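You operate a simulated robot arm through the tools that you are given. There is no shell and no other tool.

You are at the controls of a simulated two-armed robot. One attempt, no reset.

TASK
Screw the cap back on the juice bottle.

It is judged by the outcome, as a careful person would: the job done as asked, and still so three seconds after it is handed in. It fails if anything else is knocked over, pushed out of place, dropped, spilled or broken. A push-on lid holds only when it is set on centred and level and pressed home; a screw cap is set on level and turned clockwise until tight.

THE ROBOT
Two 7-joint arms with two-finger parallel grippers on one trunk, on a base that drives. Base frame: it is fixed to the floor where the robot stands at the start and does not move with it; the origin is under the middle of the robot, x ahead of it, y to its left, z up. Lengths are in cm, angles in degrees, forces in N, time in s.
The left shoulder is at the start at [6, 14.7, 50.6], the right one opposite. With the tool pointing down near the work surface each hand reaches from about 10 to 72 cm from the robot's upright axis, wherever it stands, measured 20 degrees to its own side. Places, roughly: juice bottle (6x6x19 cm) [70, 0, 70]. Payload 3.43 kg a hand.
The tool frame of a hand sits at the grasp point between the pads (the TCP): z along the fingers, y along the line on which they close. The tips reach 3 cm beyond it. The gripper opens to 9.4 cm. The fingers are 2.8 cm wide and 1 cm thick; the gripper's body (5 by 9.6 cm) begins 5.5 cm behind the TCP.
Orientation is that of the tool frame in the base frame, as a unit quaternion [w, x, y, z]. With the fingers straight down and closing along the base's y, the tool's x points along the base's -x, its y along +y and its z along -z.

THE INTERFACE
- The arms move only by the tool servo_tool. It takes "left_deltas", "right_deltas" or both (then of equal length, played together; a hand with none holds still); each is a list of rows, each an object (a shift or turn left out is 0, a gripper value left out holds the last) with "slide": the shift along the tool's x, y, z in units of 40 mm (1.0 is 40 mm), a list of three; "rot": the turn, a rotation vector about the tool's x, y, z in units of 6 degrees (1.0 is 6 degrees), a list of three; "gripper": the closure in counts, from 0 (fully open) to 255 (shut). In form: [{"slide": [x, y, z], "rot": [rx, ry, rz], "gripper": gripper}, ...]. A call has 1 to 20 rows; each row shifts and turns the commanded pose from where the row before left it, along the tool's axes as they then stand. A call with a number of a shift or a turn outside -1 to 1 is refused whole. Each row takes 0.2 s and may step no farther than 5 cm and 8.6 degrees from the row before; otherwise, or with a gripper value out of range, the whole call is refused. Where a pose cannot be reached the arm comes as near as it can. A force on the tool above 40 N (or 10 N above the force at the start of the call, whichever is more), or a blocked arm, ends the call early, and 0.2 s more pass. Each finger travels about 7.2 cm/s and halts on what it meets, pressing with about 28 N; the grip force reading is that of the motor and also rises with nothing between the fingers. The clock runs only during rows and for 0.2 s after the last one: add rows that do not move to give the fingers time. The reply holds the time, the measured pose of the TCP, the force on the tool along the base axes, the opening and the grip force, in the units named above and with some noise, with the torque about the TCP (base axes, N m) and any sound that the robot's microphone picked up.
- Cameras (640 x 400 px; columns grow to the right, rows downward): "scene" is now at [7.06, -0.99, 115.15]; the picture's right is [-0.08, -1.00, 0.00], its down [-0.49, 0.04, -0.87] and it looks along [0.87, -0.07, -0.49] (base axes); focal length 247 px, centre (320, 200). "left" rides on the left gripper at [7.6, -1.4, -10.3] in its tool frame; the picture's right is [0.18, 0.98, 0.00], its down [-0.75, 0.14, -0.64] and it looks along [-0.63, 0.12, 0.77] (tool axes); focal length 243 px, centre (320, 200). "right" rides on the right gripper at [7.6, 1.4, -10.2] in its tool frame; the picture's right is [-0.18, 0.98, 0.00], its down [-0.75, -0.14, -0.64] and it looks along [-0.63, -0.12, 0.77] (tool axes); focal length 243 px, centre (320, 200). There is no depth. A picture from a camera that has moved, and an enlarged one, comes with that camera's place and axes in the base frame and with its lens. The place of the scene camera against the robot may be out by one fixed shift of up to 1.8 cm in any direction.
- grab_frame(camera): a new picture of that camera. The clock stands still meanwhile.
- lift_body(by): slides the trunk up (or, below 0, down) by that many cm; the arms and the scene camera ride with it, the base frame stays. It gives what a move gives, with no picture.
- drive_base(legs): drives the robot by 1 to 6 legs, each [ahead, left, turn to the left] in cm, cm and degrees, along the robot's own axes; the way and the turn of a leg run together, so that a leg with both is an arc; at most 150 cm and 180 degrees a leg. The arms and the cameras ride along, it lands a little off, and it stops where it bumps. It gives what a move gives.
- pan_tilt(pan, tilt): turns the head with the scene camera to pan (to the left, within 86 degrees either way) and tilt (down, from -29 to 69), counted from straight ahead of the robot. It gives what a move gives.
- enlarge(camera, box): a new picture of the part [left, top, right, bottom] of that camera's present view, enlarged. The clock stands still meanwhile.
- job_done(): hands the job in; it is judged then, once.

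Nothing tells you exact positions but the pictures and the camera data. Unless the task says otherwise, let go and move clear before handing in.

The tools are called after "Emit:" as name(argument=value, ...) on one line, values as JSON. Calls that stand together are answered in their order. servo_tool: Moves the arms, as the interface text tells. Its arguments: {"type":"object","properties":{"left_deltas":{"type":"array"},"right_deltas":{"type":"array"}},"required":[]} The other tools are called the same way: lift_body (by) slides the trunk up or down; drive_base (legs) drives the base; pan_tilt (pan, tilt) turns the head that bears the scene camera; grab_frame (camera) takes a picture; enlarge (camera, box) takes an enlarged picture of a part of a camera's view; job_done () hands the job in.

At the start:

```text
clock: 0.0
left_tool_pos: [29.64, 9.79, 94.72]
left_ee_rot: [-0.001, 0.0, 1.0, 0.0]
left_ft_force: [-0.3, -0.2, -0.5]
left_moment: [0.03, -0.01, 0.0]
left_grip_width: 9.39
left_grip_force: 0.0
right_tool_pos: [33.68, -17.8, 91.98]
right_ee_rot: [0.0, 0.001, 1.0, 0.0]
right_ft_force: [0.5, 0.5, -0.7]
right_moment: [-0.01, 0.01, 0.01]
right_grip_width: 9.36
right_grip_force: 0.0
trunk travel left (down, up): [-21.3, 3.7]
robot x, y, heading: [0.3, -0.21, -0.2]
head pan, tilt: [-4.4, 29.3]
```

scene: 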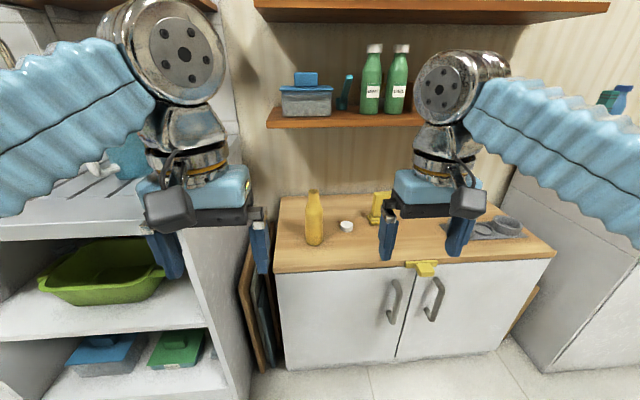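
right: 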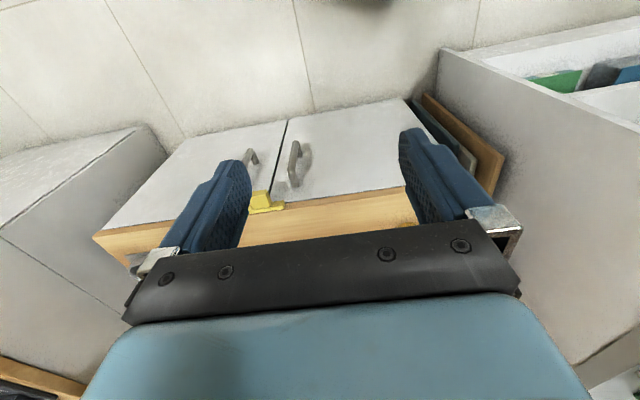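
left: 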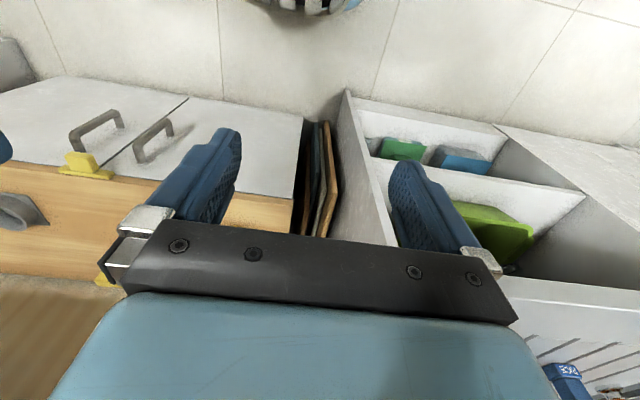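

I see a yellow juice bottle on the wooden counter with a white cap lying just to its right. I'll take enlarged views to locate both.

Emit:
enlarge(camera="scene", box=[270, 170, 430, 270])

Emit:
enlarge(camera="scene", box=[290, 180, 370, 250])

```text
4.00 times, centred on (350, 220) of scene
camera zoom: at [7.06, -0.99, 115.15], right [-0.08, -1.0, 0.0], down [-0.49, 0.04, -0.87], along [0.87, -0.07, -0.49], focal length 990 px, centre (200, 120)
```

zoom: 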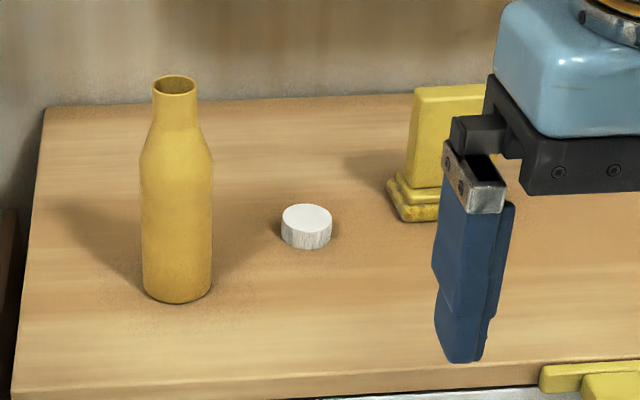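

```text
5.71 times, centred on (330, 215) of scene
camera zoom: at [7.06, -0.99, 115.15], right [-0.08, -1.0, 0.0], down [-0.49, 0.04, -0.87], along [0.87, -0.07, -0.49], focal length 1414 px, centre (263, 114)
```

zoom: 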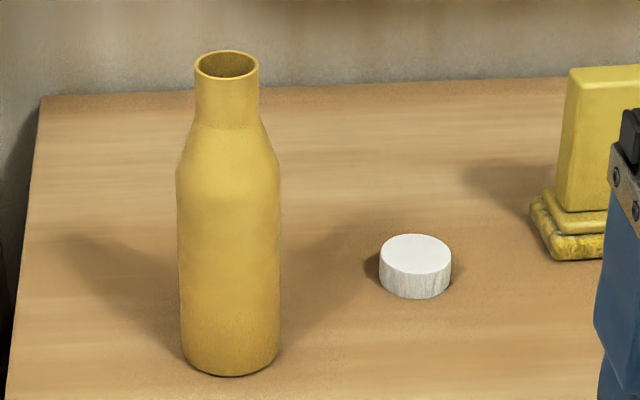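

The bottle stands at roughly x 71–74, y −4, and the cap lies at about y −11. I'll check the surroundings on the left and right and get closer looks before moving the base.

Emit:
pan_tilt(pan=60, tilt=35)

Emit:
grab_frame(camera="scene")

Emit:
pan_tilt(pan=-60, tilt=35)

Emit:
grab_frame(camera="scene")

Emit:
pan_tilt(pan=0, tilt=60)

Emit:
grab_frame(camera="scene")

```text
clock: 1.4
left_tool_pos: [29.53, 9.85, 94.76]
left_ee_rot: [0.0, 0.001, 1.0, 0.0]
left_ft_force: [0.1, -1.0, 0.3]
left_moment: [0.0, -0.02, 0.01]
left_grip_width: 9.41
left_grip_force: 0.1
right_tool_pos: [33.63, -17.84, 91.83]
right_ee_rot: [0.0, 0.002, 1.0, 0.0]
right_ft_force: [0.1, -0.1, 0.3]
right_moment: [-0.03, -0.04, 0.0]
right_grip_width: 9.39
right_grip_force: 0.0
trunk travel left (down, up): [-21.3, 3.7]
robot x, y, heading: [-0.17, 0.2, 0.2]
head pan, tilt: [60.0, 35.0]
```

```text
taken
camera scene: at [2.43, 7.33, 114.26], right [0.87, -0.5, 0.0], down [-0.29, -0.5, -0.82], along [0.41, 0.71, -0.57], focal length 247 px, centre (320, 200)
```

scene: 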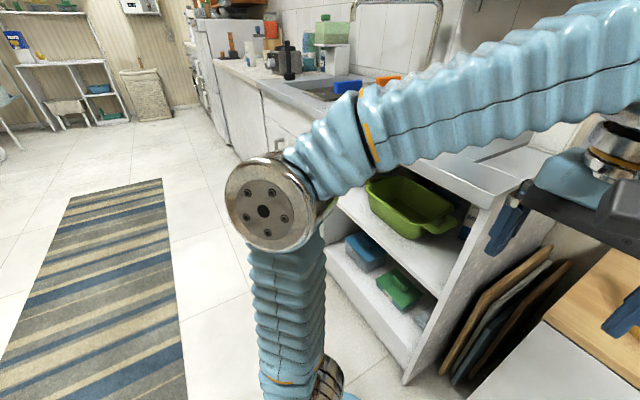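

```text
clock: 3.4
left_tool_pos: [29.71, 9.93, 94.75]
left_ee_rot: [0.0, -0.001, 1.0, 0.001]
left_ft_force: [0.0, -0.2, -0.2]
left_moment: [0.0, 0.02, -0.05]
left_grip_width: 9.4
left_grip_force: 0.1
right_tool_pos: [33.66, -17.76, 91.82]
right_ee_rot: [0.0, 0.0, 1.0, 0.0]
right_ft_force: [-0.1, 0.2, -0.2]
right_moment: [0.04, -0.01, 0.0]
right_grip_width: 9.38
right_grip_force: 0.0
trunk travel left (down, up): [-21.3, 3.7]
robot x, y, heading: [0.15, -0.06, -0.1]
head pan, tilt: [-60.0, 35.0]
```

```text
taken
camera scene: at [2.43, -7.92, 114.26], right [-0.87, -0.5, 0.0], down [-0.29, 0.5, -0.82], along [0.41, -0.71, -0.57], focal length 247 px, centre (320, 200)
```

scene: 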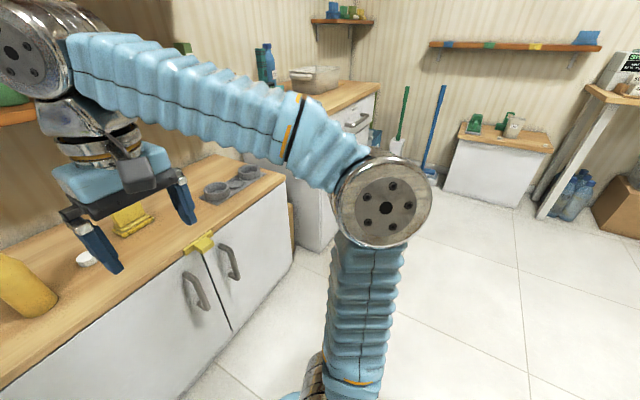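

```text
clock: 4.7
left_tool_pos: [29.64, 9.8, 94.72]
left_ee_rot: [0.0, 0.0, 1.0, 0.0]
left_ft_force: [-0.6, -0.6, -0.1]
left_moment: [-0.02, 0.0, 0.02]
left_grip_width: 9.4
left_grip_force: 0.1
right_tool_pos: [33.73, -17.76, 91.92]
right_ee_rot: [0.0, 0.001, 1.0, 0.0]
right_ft_force: [0.4, 0.7, 0.4]
right_moment: [-0.02, -0.01, 0.0]
right_grip_width: 9.42
right_grip_force: 0.0
trunk travel left (down, up): [-21.3, 3.7]
robot x, y, heading: [-0.14, 0.1, -0.2]
head pan, tilt: [0.0, 60.0]
```

```text
taken
camera scene: at [4.69, -0.3, 110.83], right [0.0, -1.0, 0.0], down [-0.87, 0.0, -0.5], along [0.5, 0.0, -0.87], focal length 247 px, centre (320, 200)
```

scene: 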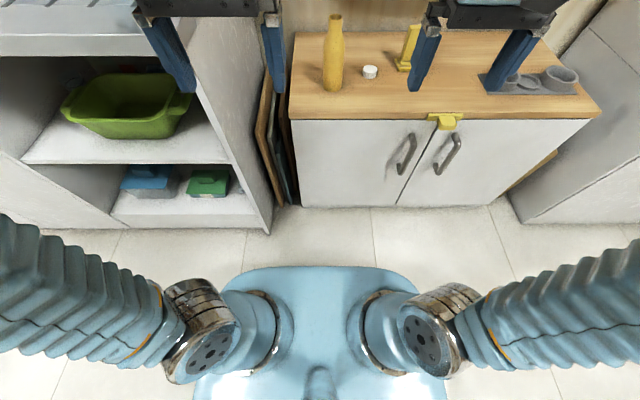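

The way ahead of the base looks clear (cabinet front at about x 62, left unit's front at about x 49). I'll drive 14 cm forward so both arms reach comfortably, then look again.

Emit:
drive_base(legs=[[14, 0, 0]])

Emit:
pan_tilt(pan=-5, tilt=40)

Emit:
grab_frame(camera="scene")

Emit:
grab_frame(camera="right")

Emit:
grab_frame(camera="left")

```text
clock: 6.0
left_tool_pos: [43.47, 9.8, 94.7]
left_ee_rot: [0.0, 0.002, 1.0, 0.0]
left_ft_force: [-0.1, -0.8, -0.1]
left_moment: [0.02, -0.01, -0.01]
left_grip_width: 9.41
left_grip_force: 0.1
right_tool_pos: [47.59, -17.94, 91.8]
right_ee_rot: [0.0, 0.002, 1.0, 0.0]
right_ft_force: [-0.1, 0.2, 0.2]
right_moment: [0.0, -0.03, -0.02]
right_grip_width: 9.42
right_grip_force: 0.1
trunk travel left (down, up): [-21.3, 3.7]
robot x, y, heading: [13.98, 0.21, -0.2]
head pan, tilt: [0.0, 60.0]
```

```text
clock: 6.8
left_tool_pos: [43.55, 9.77, 94.84]
left_ee_rot: [0.001, 0.002, 1.0, 0.0]
left_ft_force: [-0.3, -1.4, 0.1]
left_moment: [0.03, 0.01, -0.01]
left_grip_width: 9.38
left_grip_force: 0.1
right_tool_pos: [47.52, -17.83, 91.8]
right_ee_rot: [0.0, 0.003, 1.0, 0.0]
right_ft_force: [-0.2, -0.4, 0.3]
right_moment: [0.02, 0.01, 0.02]
right_grip_width: 9.43
right_grip_force: 0.0
trunk travel left (down, up): [-21.3, 3.7]
robot x, y, heading: [13.77, -0.07, 0.1]
head pan, tilt: [-5.0, 40.0]
```

```text
taken
camera scene: at [20.44, -1.06, 113.49], right [-0.09, -1.0, 0.0], down [-0.64, 0.06, -0.77], along [0.76, -0.07, -0.64], focal length 247 px, centre (320, 200)
```

scene: 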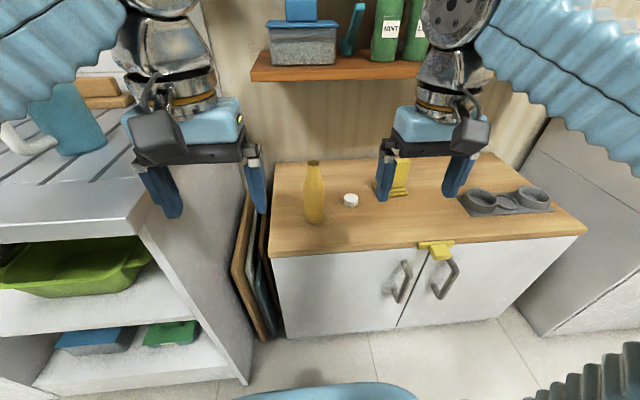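

```text
taken
camera right: at [39.87, -16.49, 102.17], right [0.19, 0.98, 0.0], down [0.75, -0.14, 0.64], along [0.63, -0.12, -0.77], focal length 243 px, centre (320, 200)
```

right: 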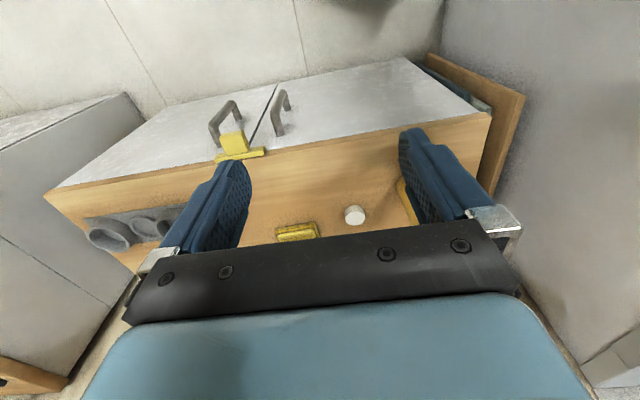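

```text
taken
camera left: at [36.06, 8.36, 105.02], right [-0.18, 0.98, 0.0], down [0.75, 0.14, 0.64], along [0.63, 0.12, -0.77], focal length 243 px, centre (320, 200)
```

left: 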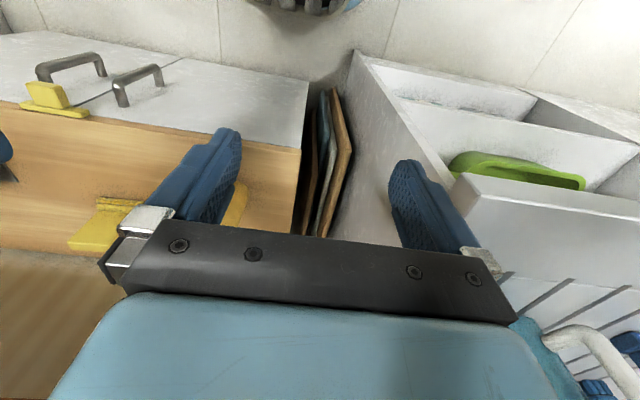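

The right camera puts the cap near (77, −16) and the scene camera puts the bottle near (73, −4.5). I'll bring the right hand closer, still above everything, to measure both.

Emit:
servo_tool(right_deltas=[{"slide": [-0.9, 0.2, 0.15]}, {"slide": [-0.9, 0.2, 0.15]}, {"slide": [-0.9, 0.2, 0.15]}, {"slide": [-0.9, 0.2, 0.15]}, {"slide": [0, 0, 0]}])

Emit:
grab_frame(camera="right")

Emit:
grab_frame(camera="scene")

```text
clock: 8.0
left_tool_pos: [43.64, 9.8, 94.87]
left_ee_rot: [0.0, 0.002, 1.0, -0.001]
left_ft_force: [0.3, 1.0, -0.7]
left_moment: [0.0, 0.0, 0.02]
left_grip_width: 9.41
left_grip_force: 0.0
right_tool_pos: [62.04, -14.65, 89.5]
right_ee_rot: [0.001, 0.002, 1.0, 0.0]
right_ft_force: [0.3, 0.4, -0.4]
right_moment: [-0.03, -0.01, -0.03]
right_grip_width: 9.39
right_grip_force: 0.0
trunk travel left (down, up): [-21.3, 3.7]
robot x, y, heading: [13.91, 0.18, -0.2]
head pan, tilt: [-5.0, 40.0]
```

```text
taken
camera right: at [54.3, -13.29, 99.77], right [0.19, 0.98, 0.0], down [0.75, -0.14, 0.64], along [0.63, -0.12, -0.77], focal length 243 px, centre (320, 200)
```

right: 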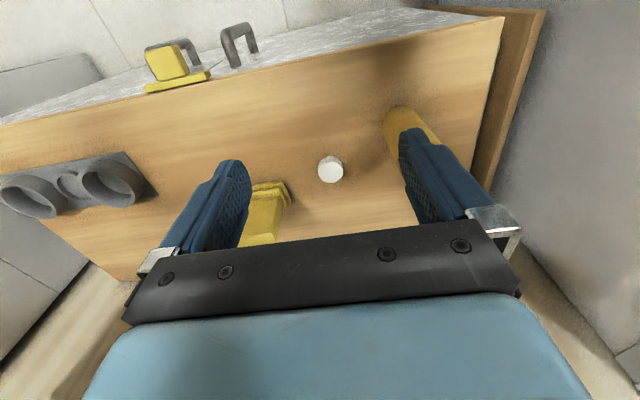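

```text
taken
camera scene: at [20.46, -1.06, 113.5], right [-0.09, -1.0, 0.0], down [-0.64, 0.06, -0.77], along [0.76, -0.07, -0.64], focal length 247 px, centre (320, 200)
```

scene: 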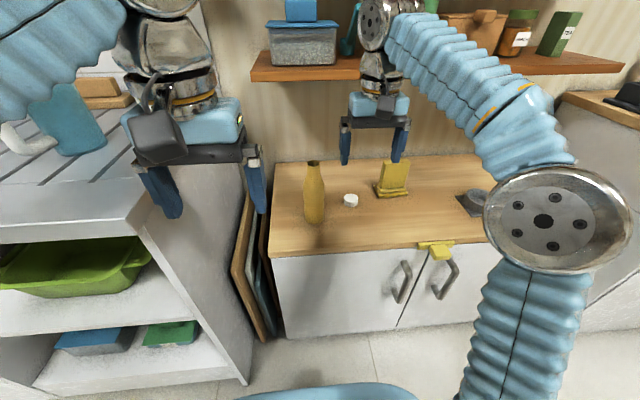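

Triangulating from the two right-camera pictures gives the cap at about (78.6, −15.9), with the counter at about z 61. I'll move the right hand over the cap at a safe height and check.

Emit:
servo_tool(right_deltas=[{"slide": [-0.8, -0.06, 0.4], "gripper": 40}, {"slide": [-0.8, -0.06, 0.4]}, {"slide": [-0.8, -0.06, 0.4]}, {"slide": [-0.8, -0.06, 0.4]}, {"slide": [-0.7, -0.06, 0.5]}, {"slide": [0, 0, 0.4]}, {"slide": [0, 0, 0]}])

Emit:
grab_frame(camera="right")

Emit:
grab_frame(camera="scene")

```text
clock: 9.6
left_tool_pos: [43.6, 9.83, 94.82]
left_ee_rot: [0.0, 0.002, 1.0, 0.001]
left_ft_force: [0.3, 0.2, -0.1]
left_moment: [-0.05, 0.0, 0.01]
left_grip_width: 9.4
left_grip_force: 0.0
right_tool_pos: [74.17, -15.7, 81.3]
right_ee_rot: [0.0, 0.002, 1.0, 0.0]
right_ft_force: [0.0, -1.6, 0.0]
right_moment: [0.03, 0.01, 0.0]
right_grip_width: 7.9
right_grip_force: 0.1
right hand out of reach, approached as far as the arm can: row 4, 5
trunk travel left (down, up): [-21.3, 3.7]
robot x, y, heading: [14.09, 0.06, 0.0]
head pan, tilt: [-5.0, 40.0]
```

```text
taken
camera right: at [66.51, -14.29, 91.56], right [0.19, 0.98, 0.0], down [0.75, -0.14, 0.64], along [0.63, -0.12, -0.77], focal length 243 px, centre (320, 200)
```

right: 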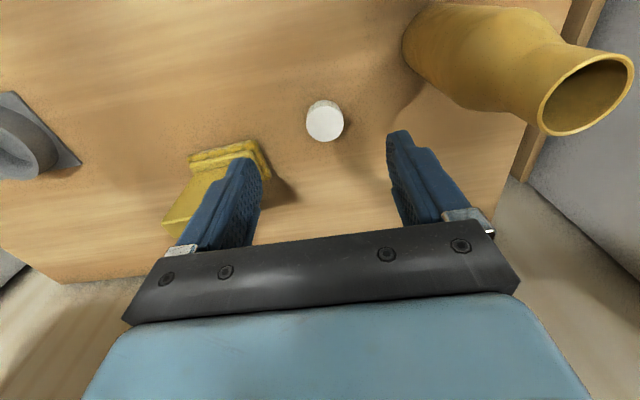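

```text
taken
camera scene: at [20.45, -1.06, 113.5], right [-0.09, -1.0, 0.0], down [-0.64, 0.06, -0.77], along [0.76, -0.07, -0.64], focal length 247 px, centre (320, 200)
```

scene: 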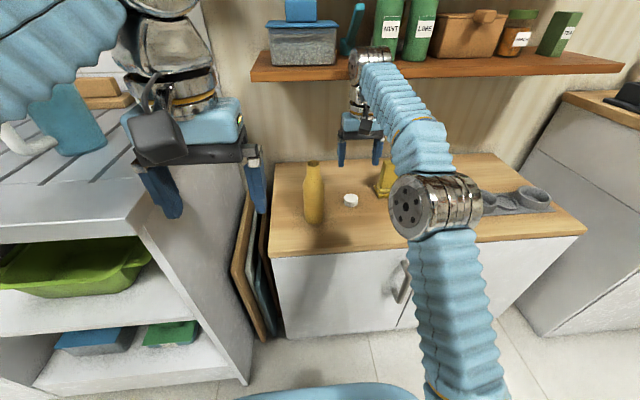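

The right arm is at its reach limit, so I'll pull it back. I'll also look down at the base clearance before driving a little closer and to the right.

Emit:
servo_tool(right_deltas=[{"slide": [0.8, 0, -0.4]}, {"slide": [0.9, 0, -0.4]}, {"slide": [0.9, 0, -0.3]}, {"slide": [0.9, 0, -0.3]}, {"slide": [0.9, 0, 0]}, {"slide": [0, 0, 0]}])

Emit:
pan_tilt(pan=0, tilt=68)

Emit:
grab_frame(camera="scene")

```text
clock: 11.0
left_tool_pos: [43.52, 9.76, 94.8]
left_ee_rot: [0.0, 0.002, 1.0, 0.0]
left_ft_force: [-0.5, -0.3, 0.7]
left_moment: [0.01, -0.03, 0.0]
left_grip_width: 9.41
left_grip_force: 0.0
right_tool_pos: [56.47, -15.64, 86.89]
right_ee_rot: [0.001, 0.001, 1.0, 0.0]
right_ft_force: [-0.6, 0.4, -0.5]
right_moment: [0.0, 0.04, 0.0]
right_grip_width: 7.93
right_grip_force: 0.1
trunk travel left (down, up): [-21.3, 3.7]
robot x, y, heading: [13.99, 0.12, -0.4]
head pan, tilt: [-5.0, 40.0]
```

```text
clock: 11.9
left_tool_pos: [43.61, 9.77, 94.78]
left_ee_rot: [0.0, 0.002, 1.0, 0.0]
left_ft_force: [0.3, -0.4, 0.0]
left_moment: [0.0, 0.02, 0.02]
left_grip_width: 9.38
left_grip_force: 0.1
right_tool_pos: [56.48, -15.58, 87.03]
right_ee_rot: [0.0, 0.001, 1.0, 0.0]
right_ft_force: [-0.3, 0.2, -0.1]
right_moment: [-0.01, 0.0, 0.0]
right_grip_width: 7.9
right_grip_force: 0.1
trunk travel left (down, up): [-21.3, 3.7]
robot x, y, heading: [14.29, -0.14, -0.1]
head pan, tilt: [0.0, 68.0]
```

```text
taken
camera scene: at [17.67, -0.32, 109.97], right [0.0, -1.0, 0.0], down [-0.93, 0.0, -0.38], along [0.38, 0.0, -0.93], focal length 247 px, centre (320, 200)
```

scene: 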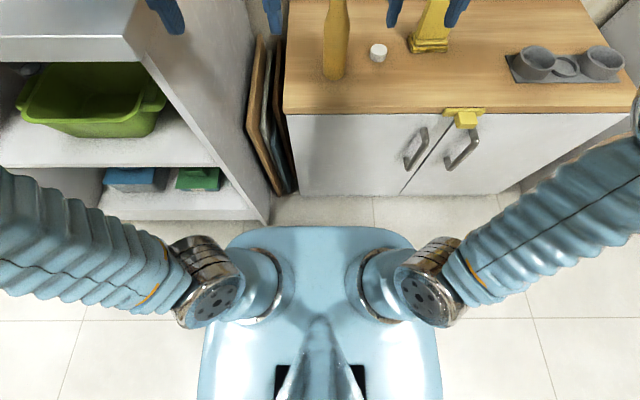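

The base front is near x 46 at most, the left unit's corner is at about (50, 23) and the cabinet is at x ≥ 62. I'll shift 8 cm right and then 6 cm forward, which keeps me clear of both.

Emit:
drive_base(legs=[[0, -8, 0], [6, 0, 0]])

Emit:
pan_tilt(pan=6, tilt=40)

Emit:
grab_frame(camera="scene")

Emit:
grab_frame(camera="right")

Emit:
grab_frame(camera="left")

```text
clock: 13.6
left_tool_pos: [49.54, 1.88, 94.77]
left_ee_rot: [0.0, 0.002, 1.0, 0.0]
left_ft_force: [0.0, 0.0, 0.4]
left_moment: [-0.07, 0.0, -0.03]
left_grip_width: 9.4
left_grip_force: 0.1
right_tool_pos: [62.49, -23.6, 86.9]
right_ee_rot: [0.001, 0.002, 1.0, 0.0]
right_ft_force: [0.4, -0.3, 0.3]
right_moment: [0.0, -0.02, -0.02]
right_grip_width: 7.95
right_grip_force: 0.0
trunk travel left (down, up): [-21.3, 3.7]
robot x, y, heading: [19.97, -8.04, -0.5]
head pan, tilt: [0.0, 68.0]
```

```text
clock: 14.5
left_tool_pos: [49.51, 1.85, 94.69]
left_ee_rot: [-0.001, 0.002, 1.0, 0.0]
left_ft_force: [0.6, 0.3, 0.8]
left_moment: [0.0, -0.02, 0.02]
left_grip_width: 9.37
left_grip_force: 0.2
right_tool_pos: [62.49, -23.52, 87.02]
right_ee_rot: [-0.001, 0.001, 1.0, 0.0]
right_ft_force: [0.2, 0.4, -0.7]
right_moment: [-0.02, 0.03, -0.02]
right_grip_width: 7.91
right_grip_force: 0.0
trunk travel left (down, up): [-21.3, 3.7]
robot x, y, heading: [19.92, -8.19, -0.3]
head pan, tilt: [6.0, 40.0]
```

```text
taken
camera scene: at [26.44, -7.36, 113.49], right [0.1, -0.99, 0.0], down [-0.64, -0.07, -0.77], along [0.76, 0.08, -0.64], focal length 247 px, centre (320, 200)
```

scene: 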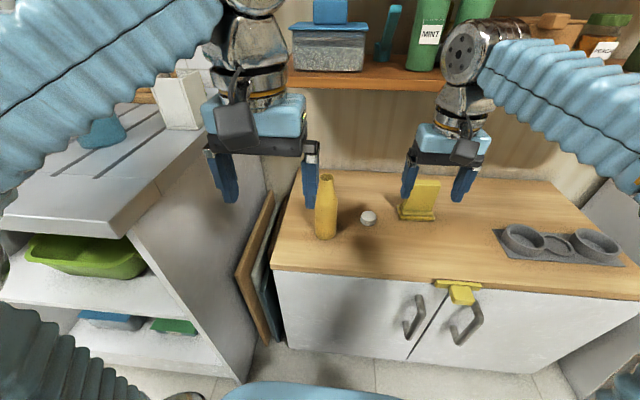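

```text
taken
camera right: at [54.84, -22.14, 97.24], right [0.19, 0.98, 0.0], down [0.75, -0.14, 0.64], along [0.63, -0.12, -0.77], focal length 243 px, centre (320, 200)
```

right: 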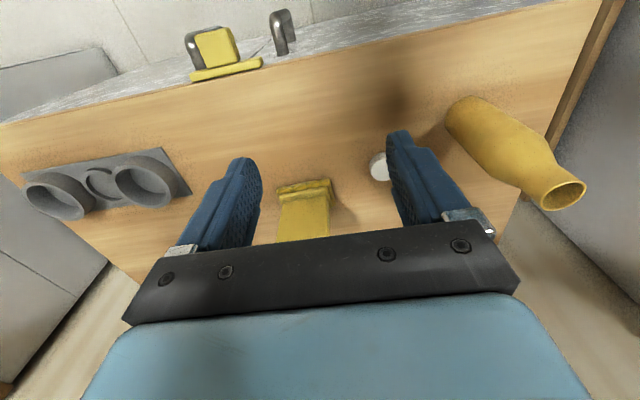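

```text
taken
camera left: at [42.08, 0.42, 105.02], right [-0.18, 0.98, 0.0], down [0.75, 0.14, 0.64], along [0.63, 0.12, -0.77], focal length 243 px, centre (320, 200)
```

left: 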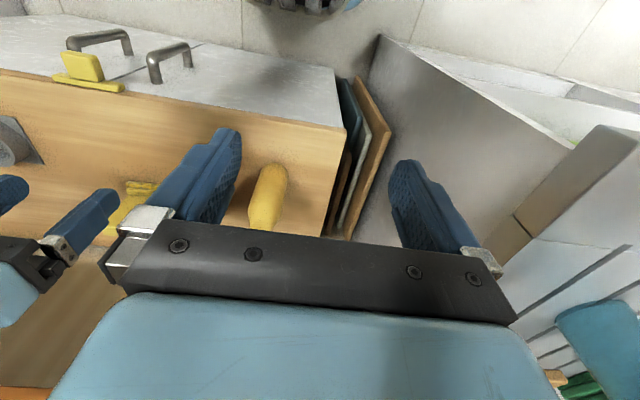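

Two right-camera views put the bottle's rim at about (71.6, −4.05, 80.9), so the counter is near z 62. I'll take the right hand down and forward over the cap, staying clear of the bottle and the yellow block.

Emit:
servo_tool(right_deltas=[{"slide": [-0.22, 0.34, 0.69]}, {"slide": [-0.22, 0.34, 0.69]}, {"slide": [-0.22, 0.34, 0.69]}, {"slide": [-0.22, 0.34, 0.69]}, {"slide": [-0.74, 0.13, 0.25]}, {"slide": [-0.74, 0.13, 0.25]}, {"slide": [-0.74, 0.13, 0.25]}, {"slide": [-0.74, 0.13, 0.25]}, {"slide": [0, 0, 0]}])

Emit:
grab_frame(camera="right")

Emit:
grab_frame(camera="scene")

```text
clock: 16.5
left_tool_pos: [49.59, 1.76, 94.75]
left_ee_rot: [0.0, 0.001, 1.0, 0.0]
left_ft_force: [-0.5, -0.1, -0.6]
left_moment: [-0.02, 0.02, -0.01]
left_grip_width: 9.4
left_grip_force: 0.0
right_tool_pos: [77.88, -15.8, 71.79]
right_ee_rot: [0.0, 0.001, 1.0, 0.0]
right_ft_force: [-0.3, -0.6, 0.0]
right_moment: [0.01, -0.01, 0.01]
right_grip_width: 7.94
right_grip_force: 0.1
trunk travel left (down, up): [-21.3, 3.7]
robot x, y, heading: [20.1, -7.84, -0.5]
head pan, tilt: [6.0, 40.0]
```

```text
taken
camera right: at [70.16, -14.58, 82.05], right [0.19, 0.98, 0.0], down [0.75, -0.14, 0.64], along [0.63, -0.12, -0.77], focal length 243 px, centre (320, 200)
```

right: 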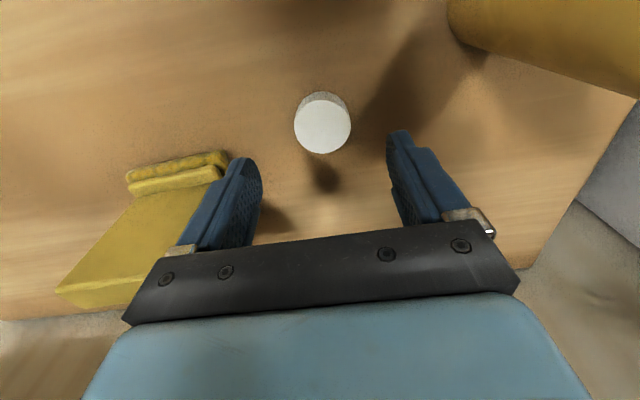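

```text
taken
camera scene: at [26.46, -7.36, 113.5], right [0.1, -0.99, 0.0], down [-0.64, -0.07, -0.77], along [0.76, 0.08, -0.64], focal length 247 px, centre (320, 200)
```

scene: 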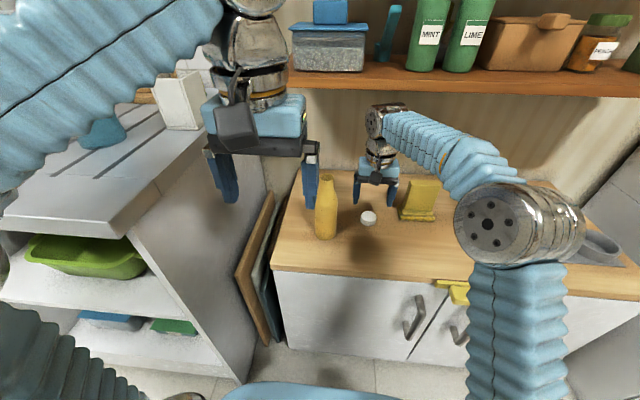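

The cap sits between the fingers, nearly aligned. I'll go down 3.5 cm so the tips are just above it and re-check.

Emit:
servo_tool(right_deltas=[{"slide": [0, 0, 0.44]}, {"slide": [0, 0, 0.44]}, {"slide": [0, 0, 0]}])

Emit:
enlarge(camera="right", box=[160, 60, 480, 260])

Emit:
enlarge(camera="scene", box=[290, 140, 450, 240])

```text
clock: 17.3
left_tool_pos: [49.63, 1.8, 94.75]
left_ee_rot: [-0.001, 0.001, 1.0, 0.001]
left_ft_force: [0.6, 0.5, -0.4]
left_moment: [-0.04, 0.0, -0.01]
left_grip_width: 9.4
left_grip_force: 0.0
right_tool_pos: [77.88, -16.06, 68.31]
right_ee_rot: [-0.001, 0.001, 1.0, 0.0]
right_ft_force: [1.2, 0.1, 0.5]
right_moment: [-0.02, -0.02, 0.03]
right_grip_width: 7.93
right_grip_force: 0.1
trunk travel left (down, up): [-21.3, 3.7]
robot x, y, heading: [20.12, -7.84, 0.0]
head pan, tilt: [6.0, 40.0]
```

```text
2.00 times, centred on (320, 160) of right
camera zoom: at [70.14, -14.63, 78.57], right [0.19, 0.98, 0.0], down [0.75, -0.14, 0.64], along [0.63, -0.12, -0.77], focal length 485 px, centre (320, 280)
```

zoom: 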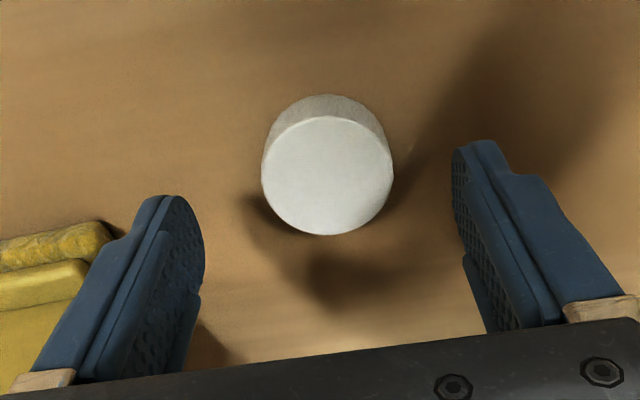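

```text
4.00 times, centred on (370, 190) of scene
camera zoom: at [26.45, -7.36, 113.5], right [0.1, -0.99, 0.0], down [-0.64, -0.07, -0.77], along [0.76, 0.08, -0.64], focal length 990 px, centre (120, 240)
```

zoom: 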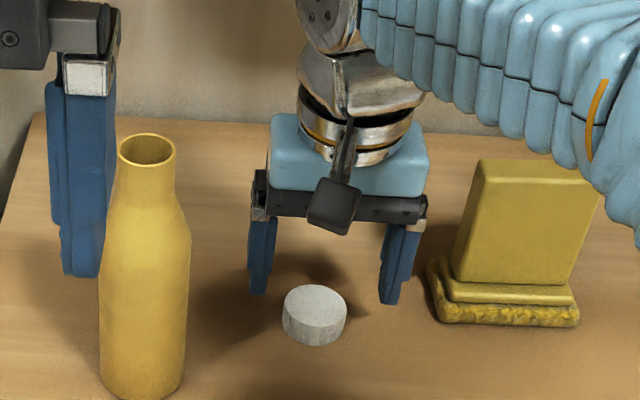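

The cap's top is near (77.5, −15.8, 64.4) with a diameter of about 4.2 cm. I'll descend 2 cm with a slight x correction and look again before closing.

Emit:
servo_tool(right_deltas=[{"slide": [0.05, 0.05, 0.25]}, {"slide": [0.03, 0, 0.25]}, {"slide": [0, 0, 0]}])

Emit:
enlarge(camera="right", box=[160, 60, 480, 260])

Emit:
enlarge(camera="scene", box=[330, 170, 430, 235])

```text
clock: 18.1
left_tool_pos: [49.58, 1.87, 94.75]
left_ee_rot: [0.0, 0.002, 1.0, 0.0]
left_ft_force: [-0.7, -0.2, -1.1]
left_moment: [0.02, 0.01, 0.02]
left_grip_width: 9.41
left_grip_force: 0.1
right_tool_pos: [77.59, -15.82, 66.24]
right_ee_rot: [0.0, 0.002, 1.0, 0.0]
right_ft_force: [-0.3, -0.7, -0.3]
right_moment: [0.03, -0.02, 0.01]
right_grip_width: 7.91
right_grip_force: 0.0
trunk travel left (down, up): [-21.3, 3.7]
robot x, y, heading: [19.91, -8.16, -0.2]
head pan, tilt: [6.0, 40.0]
```

```text
2.00 times, centred on (320, 160) of right
camera zoom: at [69.85, -14.42, 76.6], right [0.19, 0.98, 0.0], down [0.75, -0.14, 0.64], along [0.63, -0.12, -0.77], focal length 485 px, centre (320, 280)
```

zoom: 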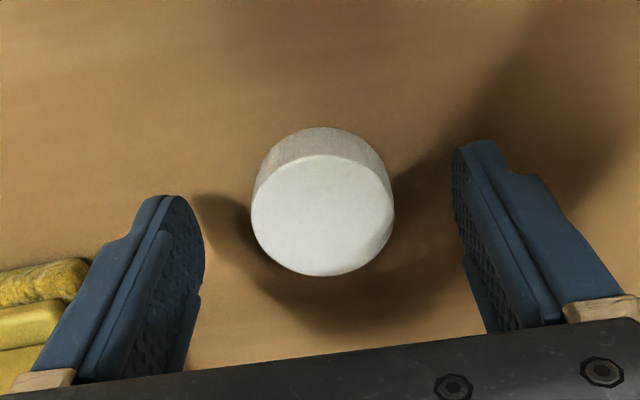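

```text
6.15 times, centred on (380, 202) of scene
camera zoom: at [26.45, -7.36, 113.5], right [0.1, -0.99, 0.0], down [-0.64, -0.07, -0.77], along [0.76, 0.08, -0.64], focal length 1523 px, centre (-49, 185)
```

zoom: 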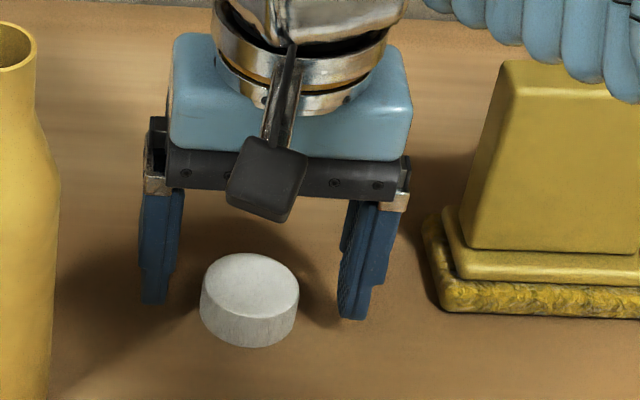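

The cap is centred between the pads (top at about z 64.4, tips at about 63.2). I'll close on it here.

Emit:
servo_tool(right_deltas=[{"slide": [0.02, 0, 0.03], "gripper": 120}, {"slide": [0, 0, 0], "gripper": 255}, {"slide": [0, 0, 0]}, {"slide": [0, 0, 0]}, {"slide": [0, 0, 0]}])

Emit:
enlarge(camera="right", box=[160, 60, 480, 260])

```text
clock: 19.3
left_tool_pos: [49.65, 1.77, 94.79]
left_ee_rot: [0.0, 0.002, 1.0, 0.0]
left_ft_force: [0.0, -0.1, -0.5]
left_moment: [0.0, -0.01, 0.01]
left_grip_width: 9.4
left_grip_force: 0.0
right_tool_pos: [77.53, -15.84, 66.09]
right_ee_rot: [0.001, 0.001, 1.0, 0.0]
right_ft_force: [0.1, -0.3, 0.1]
right_moment: [-0.01, -0.03, 0.0]
right_grip_width: 4.27
right_grip_force: 28.0
trunk travel left (down, up): [-21.3, 3.7]
robot x, y, heading: [19.74, -7.67, -0.1]
head pan, tilt: [6.0, 40.0]
```

```text
2.00 times, centred on (320, 160) of right
camera zoom: at [69.79, -14.42, 76.49], right [0.19, 0.98, 0.0], down [0.75, -0.14, 0.64], along [0.63, -0.12, -0.77], focal length 485 px, centre (320, 280)
```

zoom: 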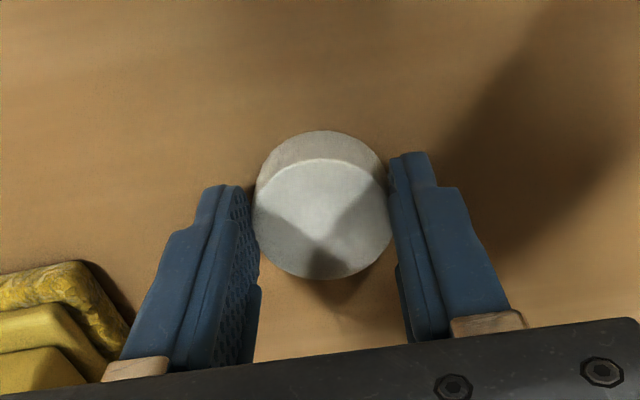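

The cap is gripped (4.27 cm across). I'll lift it straight up and then back to a parking spot on the right.

Emit:
servo_tool(right_deltas=[{"slide": [0, 0, -0.4]}, {"slide": [0, 0, -0.6]}, {"slide": [0, 0, -0.6]}, {"slide": [0.57, -0.3, -0.7]}, {"slide": [0.57, -0.3, -0.7]}, {"slide": [0.57, -0.3, -0.7]}, {"slide": [0.57, -0.3, -0.7]}, {"slide": [0.57, -0.3, -0.6]}, {"slide": [0, 0, 0]}])

Emit:
enlarge(camera="right", box=[160, 60, 480, 260])

Emit:
grab_frame(camera="scene")

Emit:
grab_frame(camera="right")

Emit:
grab_frame(camera="left")

```text
clock: 21.3
left_tool_pos: [49.53, 1.78, 94.83]
left_ee_rot: [0.0, 0.002, 1.0, 0.0]
left_ft_force: [-0.4, 0.1, 0.3]
left_moment: [-0.01, -0.05, -0.03]
left_grip_width: 9.37
left_grip_force: 0.0
right_tool_pos: [66.18, -21.92, 86.27]
right_ee_rot: [0.001, 0.003, 1.0, 0.001]
right_ft_force: [1.0, 0.3, 1.0]
right_moment: [0.03, 0.0, -0.02]
right_grip_width: 4.23
right_grip_force: 28.0
trunk travel left (down, up): [-21.3, 3.7]
robot x, y, heading: [20.05, -7.98, -0.2]
head pan, tilt: [6.0, 40.0]
```

```text
2.00 times, centred on (320, 160) of right
camera zoom: at [58.52, -20.43, 96.57], right [0.19, 0.98, 0.0], down [0.75, -0.14, 0.64], along [0.63, -0.12, -0.77], focal length 485 px, centre (320, 280)
```

zoom: 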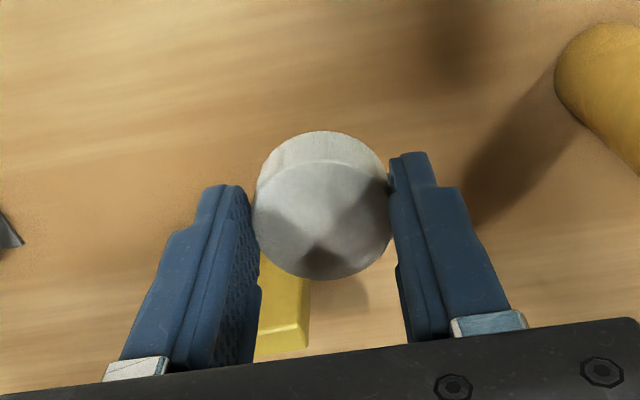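

```text
taken
camera scene: at [26.43, -7.36, 113.5], right [0.1, -0.99, 0.0], down [-0.64, -0.07, -0.77], along [0.76, 0.08, -0.64], focal length 247 px, centre (320, 200)
```

scene: 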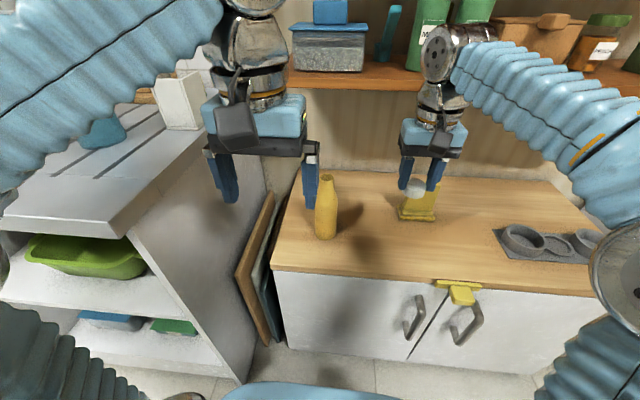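

```text
taken
camera right: at [58.52, -20.43, 96.57], right [0.19, 0.98, 0.0], down [0.75, -0.14, 0.64], along [0.63, -0.12, -0.77], focal length 243 px, centre (320, 200)
```

right: 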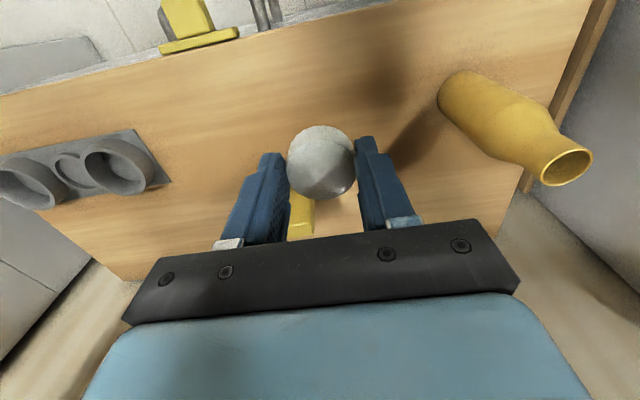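

```text
taken
camera left: at [42.07, 0.42, 105.02], right [-0.18, 0.98, 0.0], down [0.75, 0.14, 0.64], along [0.63, 0.12, -0.77], focal length 243 px, centre (320, 200)
```

left: 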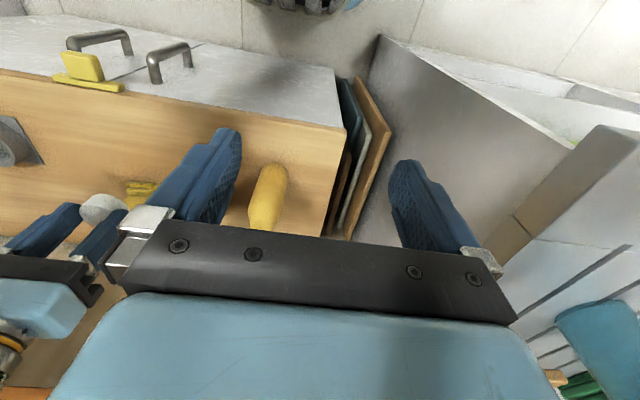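

The cap is held level and the bottle rim is confirmed at (71.5, −4.05, 80.9). Next I'll tilt the left hand forward by 54° so it can steady the bottle body from the front and low.

Emit:
servo_tool(left_deltas=[{"rot": [0, -1, 0]}, {"rot": [0, -1, 0]}, {"rot": [0, -1, 0]}, {"rot": [0, -1, 0]}, {"rot": [0, -1, 0]}, {"rot": [0, -1, 0]}, {"rot": [0, -1, 0]}, {"rot": [0, -1, 0]}, {"rot": [0, -1, 0]}, {"rot": [0, 0, 0]}])

Emit:
grab_frame(camera="scene")

Emit:
grab_frame(camera="left")

```text
clock: 23.5
left_tool_pos: [49.63, 1.87, 94.89]
left_ee_rot: [0.454, 0.001, 0.891, 0.0]
left_ft_force: [-0.3, -0.5, 0.7]
left_moment: [0.01, 0.01, 0.03]
left_grip_width: 9.4
left_grip_force: 0.0
right_tool_pos: [66.25, -21.85, 86.25]
right_ee_rot: [0.0, 0.001, 1.0, 0.0]
right_ft_force: [0.2, -0.6, 0.0]
right_moment: [-0.02, 0.05, 0.01]
right_grip_width: 4.25
right_grip_force: 28.2
trunk travel left (down, up): [-21.3, 3.7]
robot x, y, heading: [19.96, -7.38, -0.3]
head pan, tilt: [6.0, 40.0]
```

```text
taken
camera scene: at [26.44, -7.36, 113.5], right [0.1, -0.99, 0.0], down [-0.64, -0.07, -0.77], along [0.76, 0.08, -0.64], focal length 247 px, centre (320, 200)
```

scene: 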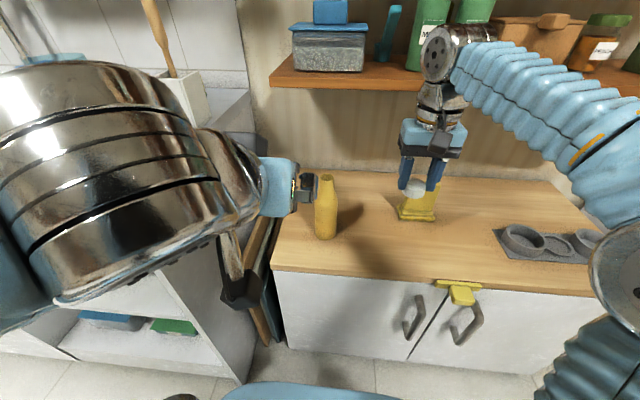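

```text
taken
camera left: at [36.93, 0.46, 94.69], right [-0.1, 0.98, -0.15], down [-0.08, 0.14, 0.99], along [0.99, 0.12, 0.06], focal length 243 px, centre (320, 200)
```

left: 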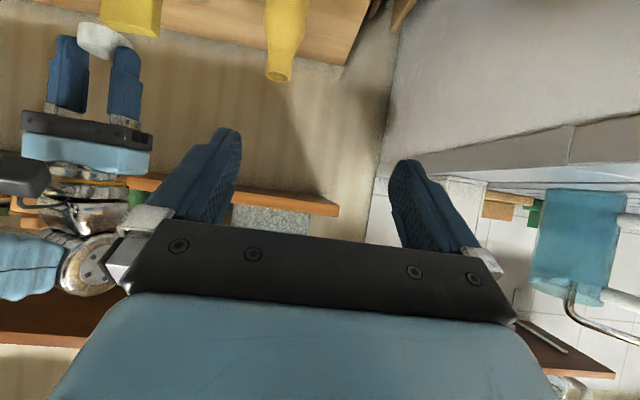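

The left hand is tilted as planned. I'll move it to a pre-grasp position about 12 cm back from the bottle along its approach line.

Emit:
servo_tool(left_deltas=[{"slide": [0.32, -0.246, 0.857]}, {"slide": [0.32, -0.246, 0.857]}, {"slide": [0.32, -0.246, 0.857]}, {"slide": [0.32, -0.246, 0.857]}, {"slide": [0.32, -0.246, 0.857]}, {"slide": [0.32, -0.246, 0.857]}, {"slide": [0, 0, 0]}])

Emit:
grab_frame(camera="scene")

Emit:
grab_frame(camera="left")

Emit:
grab_frame(camera="right")

```text
clock: 25.1
left_tool_pos: [61.63, -4.35, 76.29]
left_ee_rot: [0.455, 0.001, 0.891, -0.001]
left_ft_force: [0.4, -0.1, -0.1]
left_moment: [-0.01, 0.0, -0.01]
left_grip_width: 9.37
left_grip_force: 0.0
right_tool_pos: [66.27, -21.82, 86.25]
right_ee_rot: [0.0, 0.002, 1.0, 0.0]
right_ft_force: [-0.1, -0.5, 0.0]
right_moment: [0.01, 0.0, 0.01]
right_grip_width: 4.25
right_grip_force: 27.4
trunk travel left (down, up): [-21.3, 3.7]
robot x, y, heading: [19.91, -7.81, -0.2]
head pan, tilt: [6.0, 40.0]
```

```text
taken
camera scene: at [26.45, -7.36, 113.5], right [0.1, -0.99, 0.0], down [-0.64, -0.07, -0.77], along [0.76, 0.08, -0.64], focal length 247 px, centre (320, 200)
```

scene: 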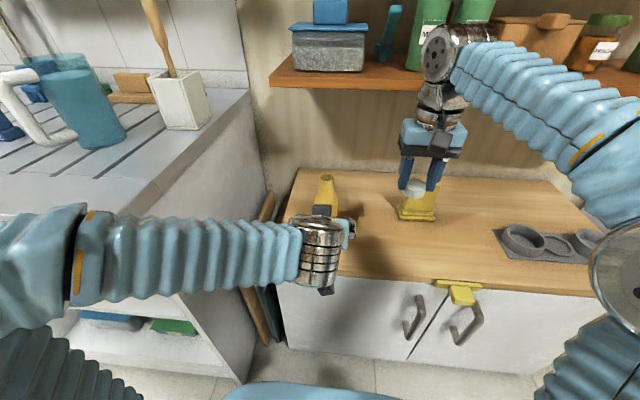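

```text
taken
camera left: at [49.01, -5.63, 76.17], right [-0.1, 0.98, -0.15], down [-0.08, 0.14, 0.99], along [0.99, 0.11, 0.06], focal length 243 px, centre (320, 200)
```

left: 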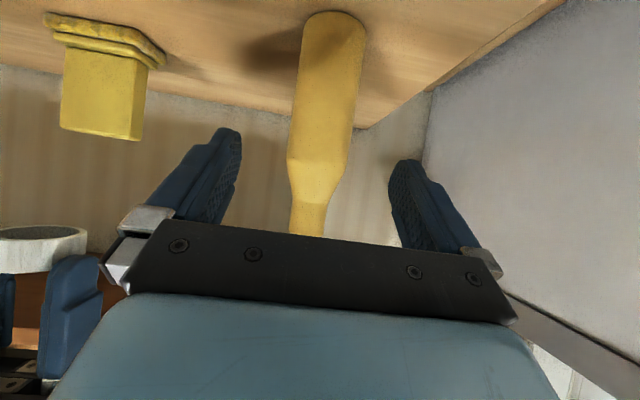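

```text
taken
camera right: at [58.57, -20.41, 96.53], right [0.19, 0.98, 0.0], down [0.75, -0.14, 0.64], along [0.63, -0.12, -0.77], focal length 243 px, centre (320, 200)
```

right: 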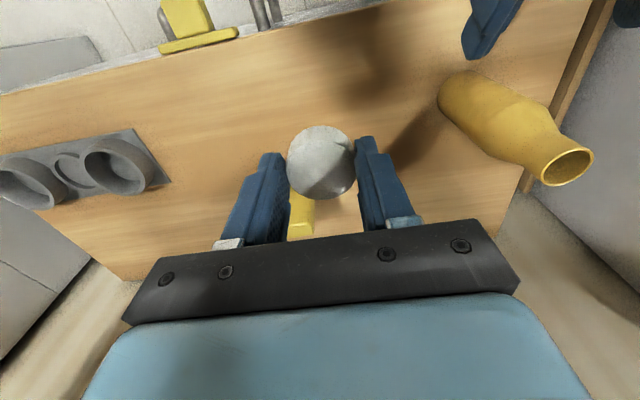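

The left hand is lined up in front of the bottle. I'll enlarge to centre it precisely before advancing.

Emit:
enlarge(camera="left", box=[220, 0, 420, 125])

```text
3.20 times, centred on (320, 62) of left
camera zoom: at [49.01, -5.63, 76.17], right [-0.1, 0.98, -0.15], down [-0.08, 0.14, 0.99], along [0.99, 0.11, 0.06], focal length 776 px, centre (320, 640)
```

zoom: 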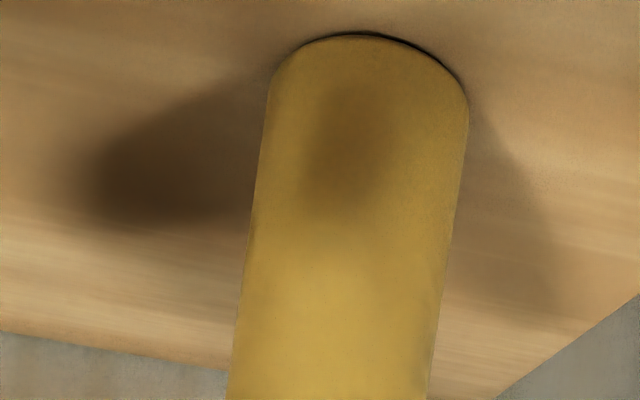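

The bottle's axis is confirmed at y ≈ −4.0. I'll advance 8 cm with the fingers open so they straddle it, then check.

Emit:
servo_tool(left_deltas=[{"slide": [-0.04, 0.04, 0.5]}, {"slide": [-0.04, 0.02, 0.5]}, {"slide": [0, 0, 0.5]}, {"slide": [0, 0, 0.5]}, {"slide": [0, 0, 0]}])

Emit:
grab_frame(camera="left")

Emit:
grab_frame(camera="right")

Emit:
enlarge(camera="scene", box=[270, 150, 400, 310])

```text
clock: 26.3
left_tool_pos: [68.35, -3.95, 71.89]
left_ee_rot: [0.454, 0.002, 0.891, -0.001]
left_ft_force: [-0.3, 1.5, 0.2]
left_moment: [0.01, 0.0, 0.01]
left_grip_width: 9.39
left_grip_force: 0.0
right_tool_pos: [66.27, -21.89, 86.33]
right_ee_rot: [0.0, 0.001, 1.0, 0.0]
right_ft_force: [-0.4, -0.5, 0.1]
right_moment: [0.01, 0.04, 0.02]
right_grip_width: 4.28
right_grip_force: 27.9
trunk travel left (down, up): [-21.3, 3.7]
robot x, y, heading: [19.75, -7.79, -0.2]
head pan, tilt: [6.0, 40.0]
```

```text
taken
camera left: at [55.6, -5.31, 71.85], right [-0.1, 0.98, -0.15], down [-0.08, 0.14, 0.99], along [0.99, 0.12, 0.06], focal length 243 px, centre (320, 200)
```

left: 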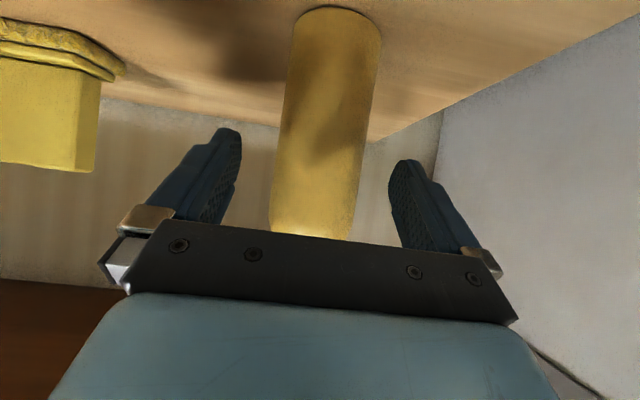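

```text
taken
camera right: at [58.57, -20.41, 96.54], right [0.19, 0.98, 0.0], down [0.75, -0.14, 0.64], along [0.63, -0.12, -0.77], focal length 243 px, centre (320, 200)
```

right: 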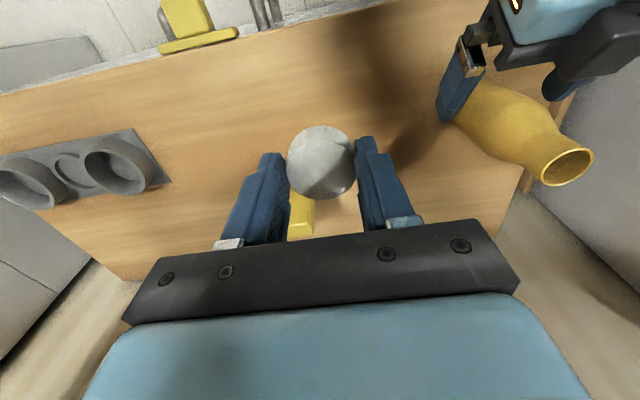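

```text
2.50 times, centred on (335, 230) of scene
camera zoom: at [26.45, -7.36, 113.5], right [0.1, -0.99, 0.0], down [-0.64, -0.07, -0.77], along [0.76, 0.08, -0.64], focal length 619 px, centre (282, 125)
```

zoom: 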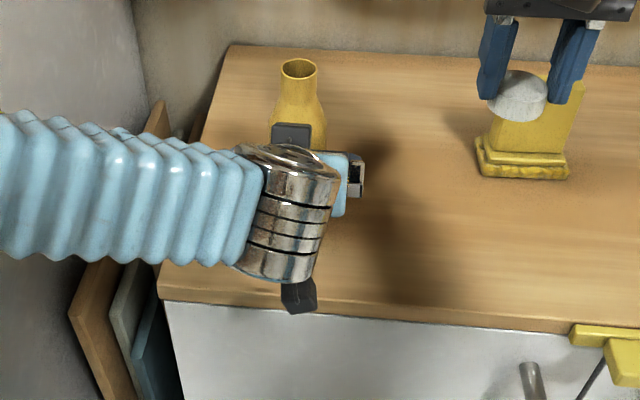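

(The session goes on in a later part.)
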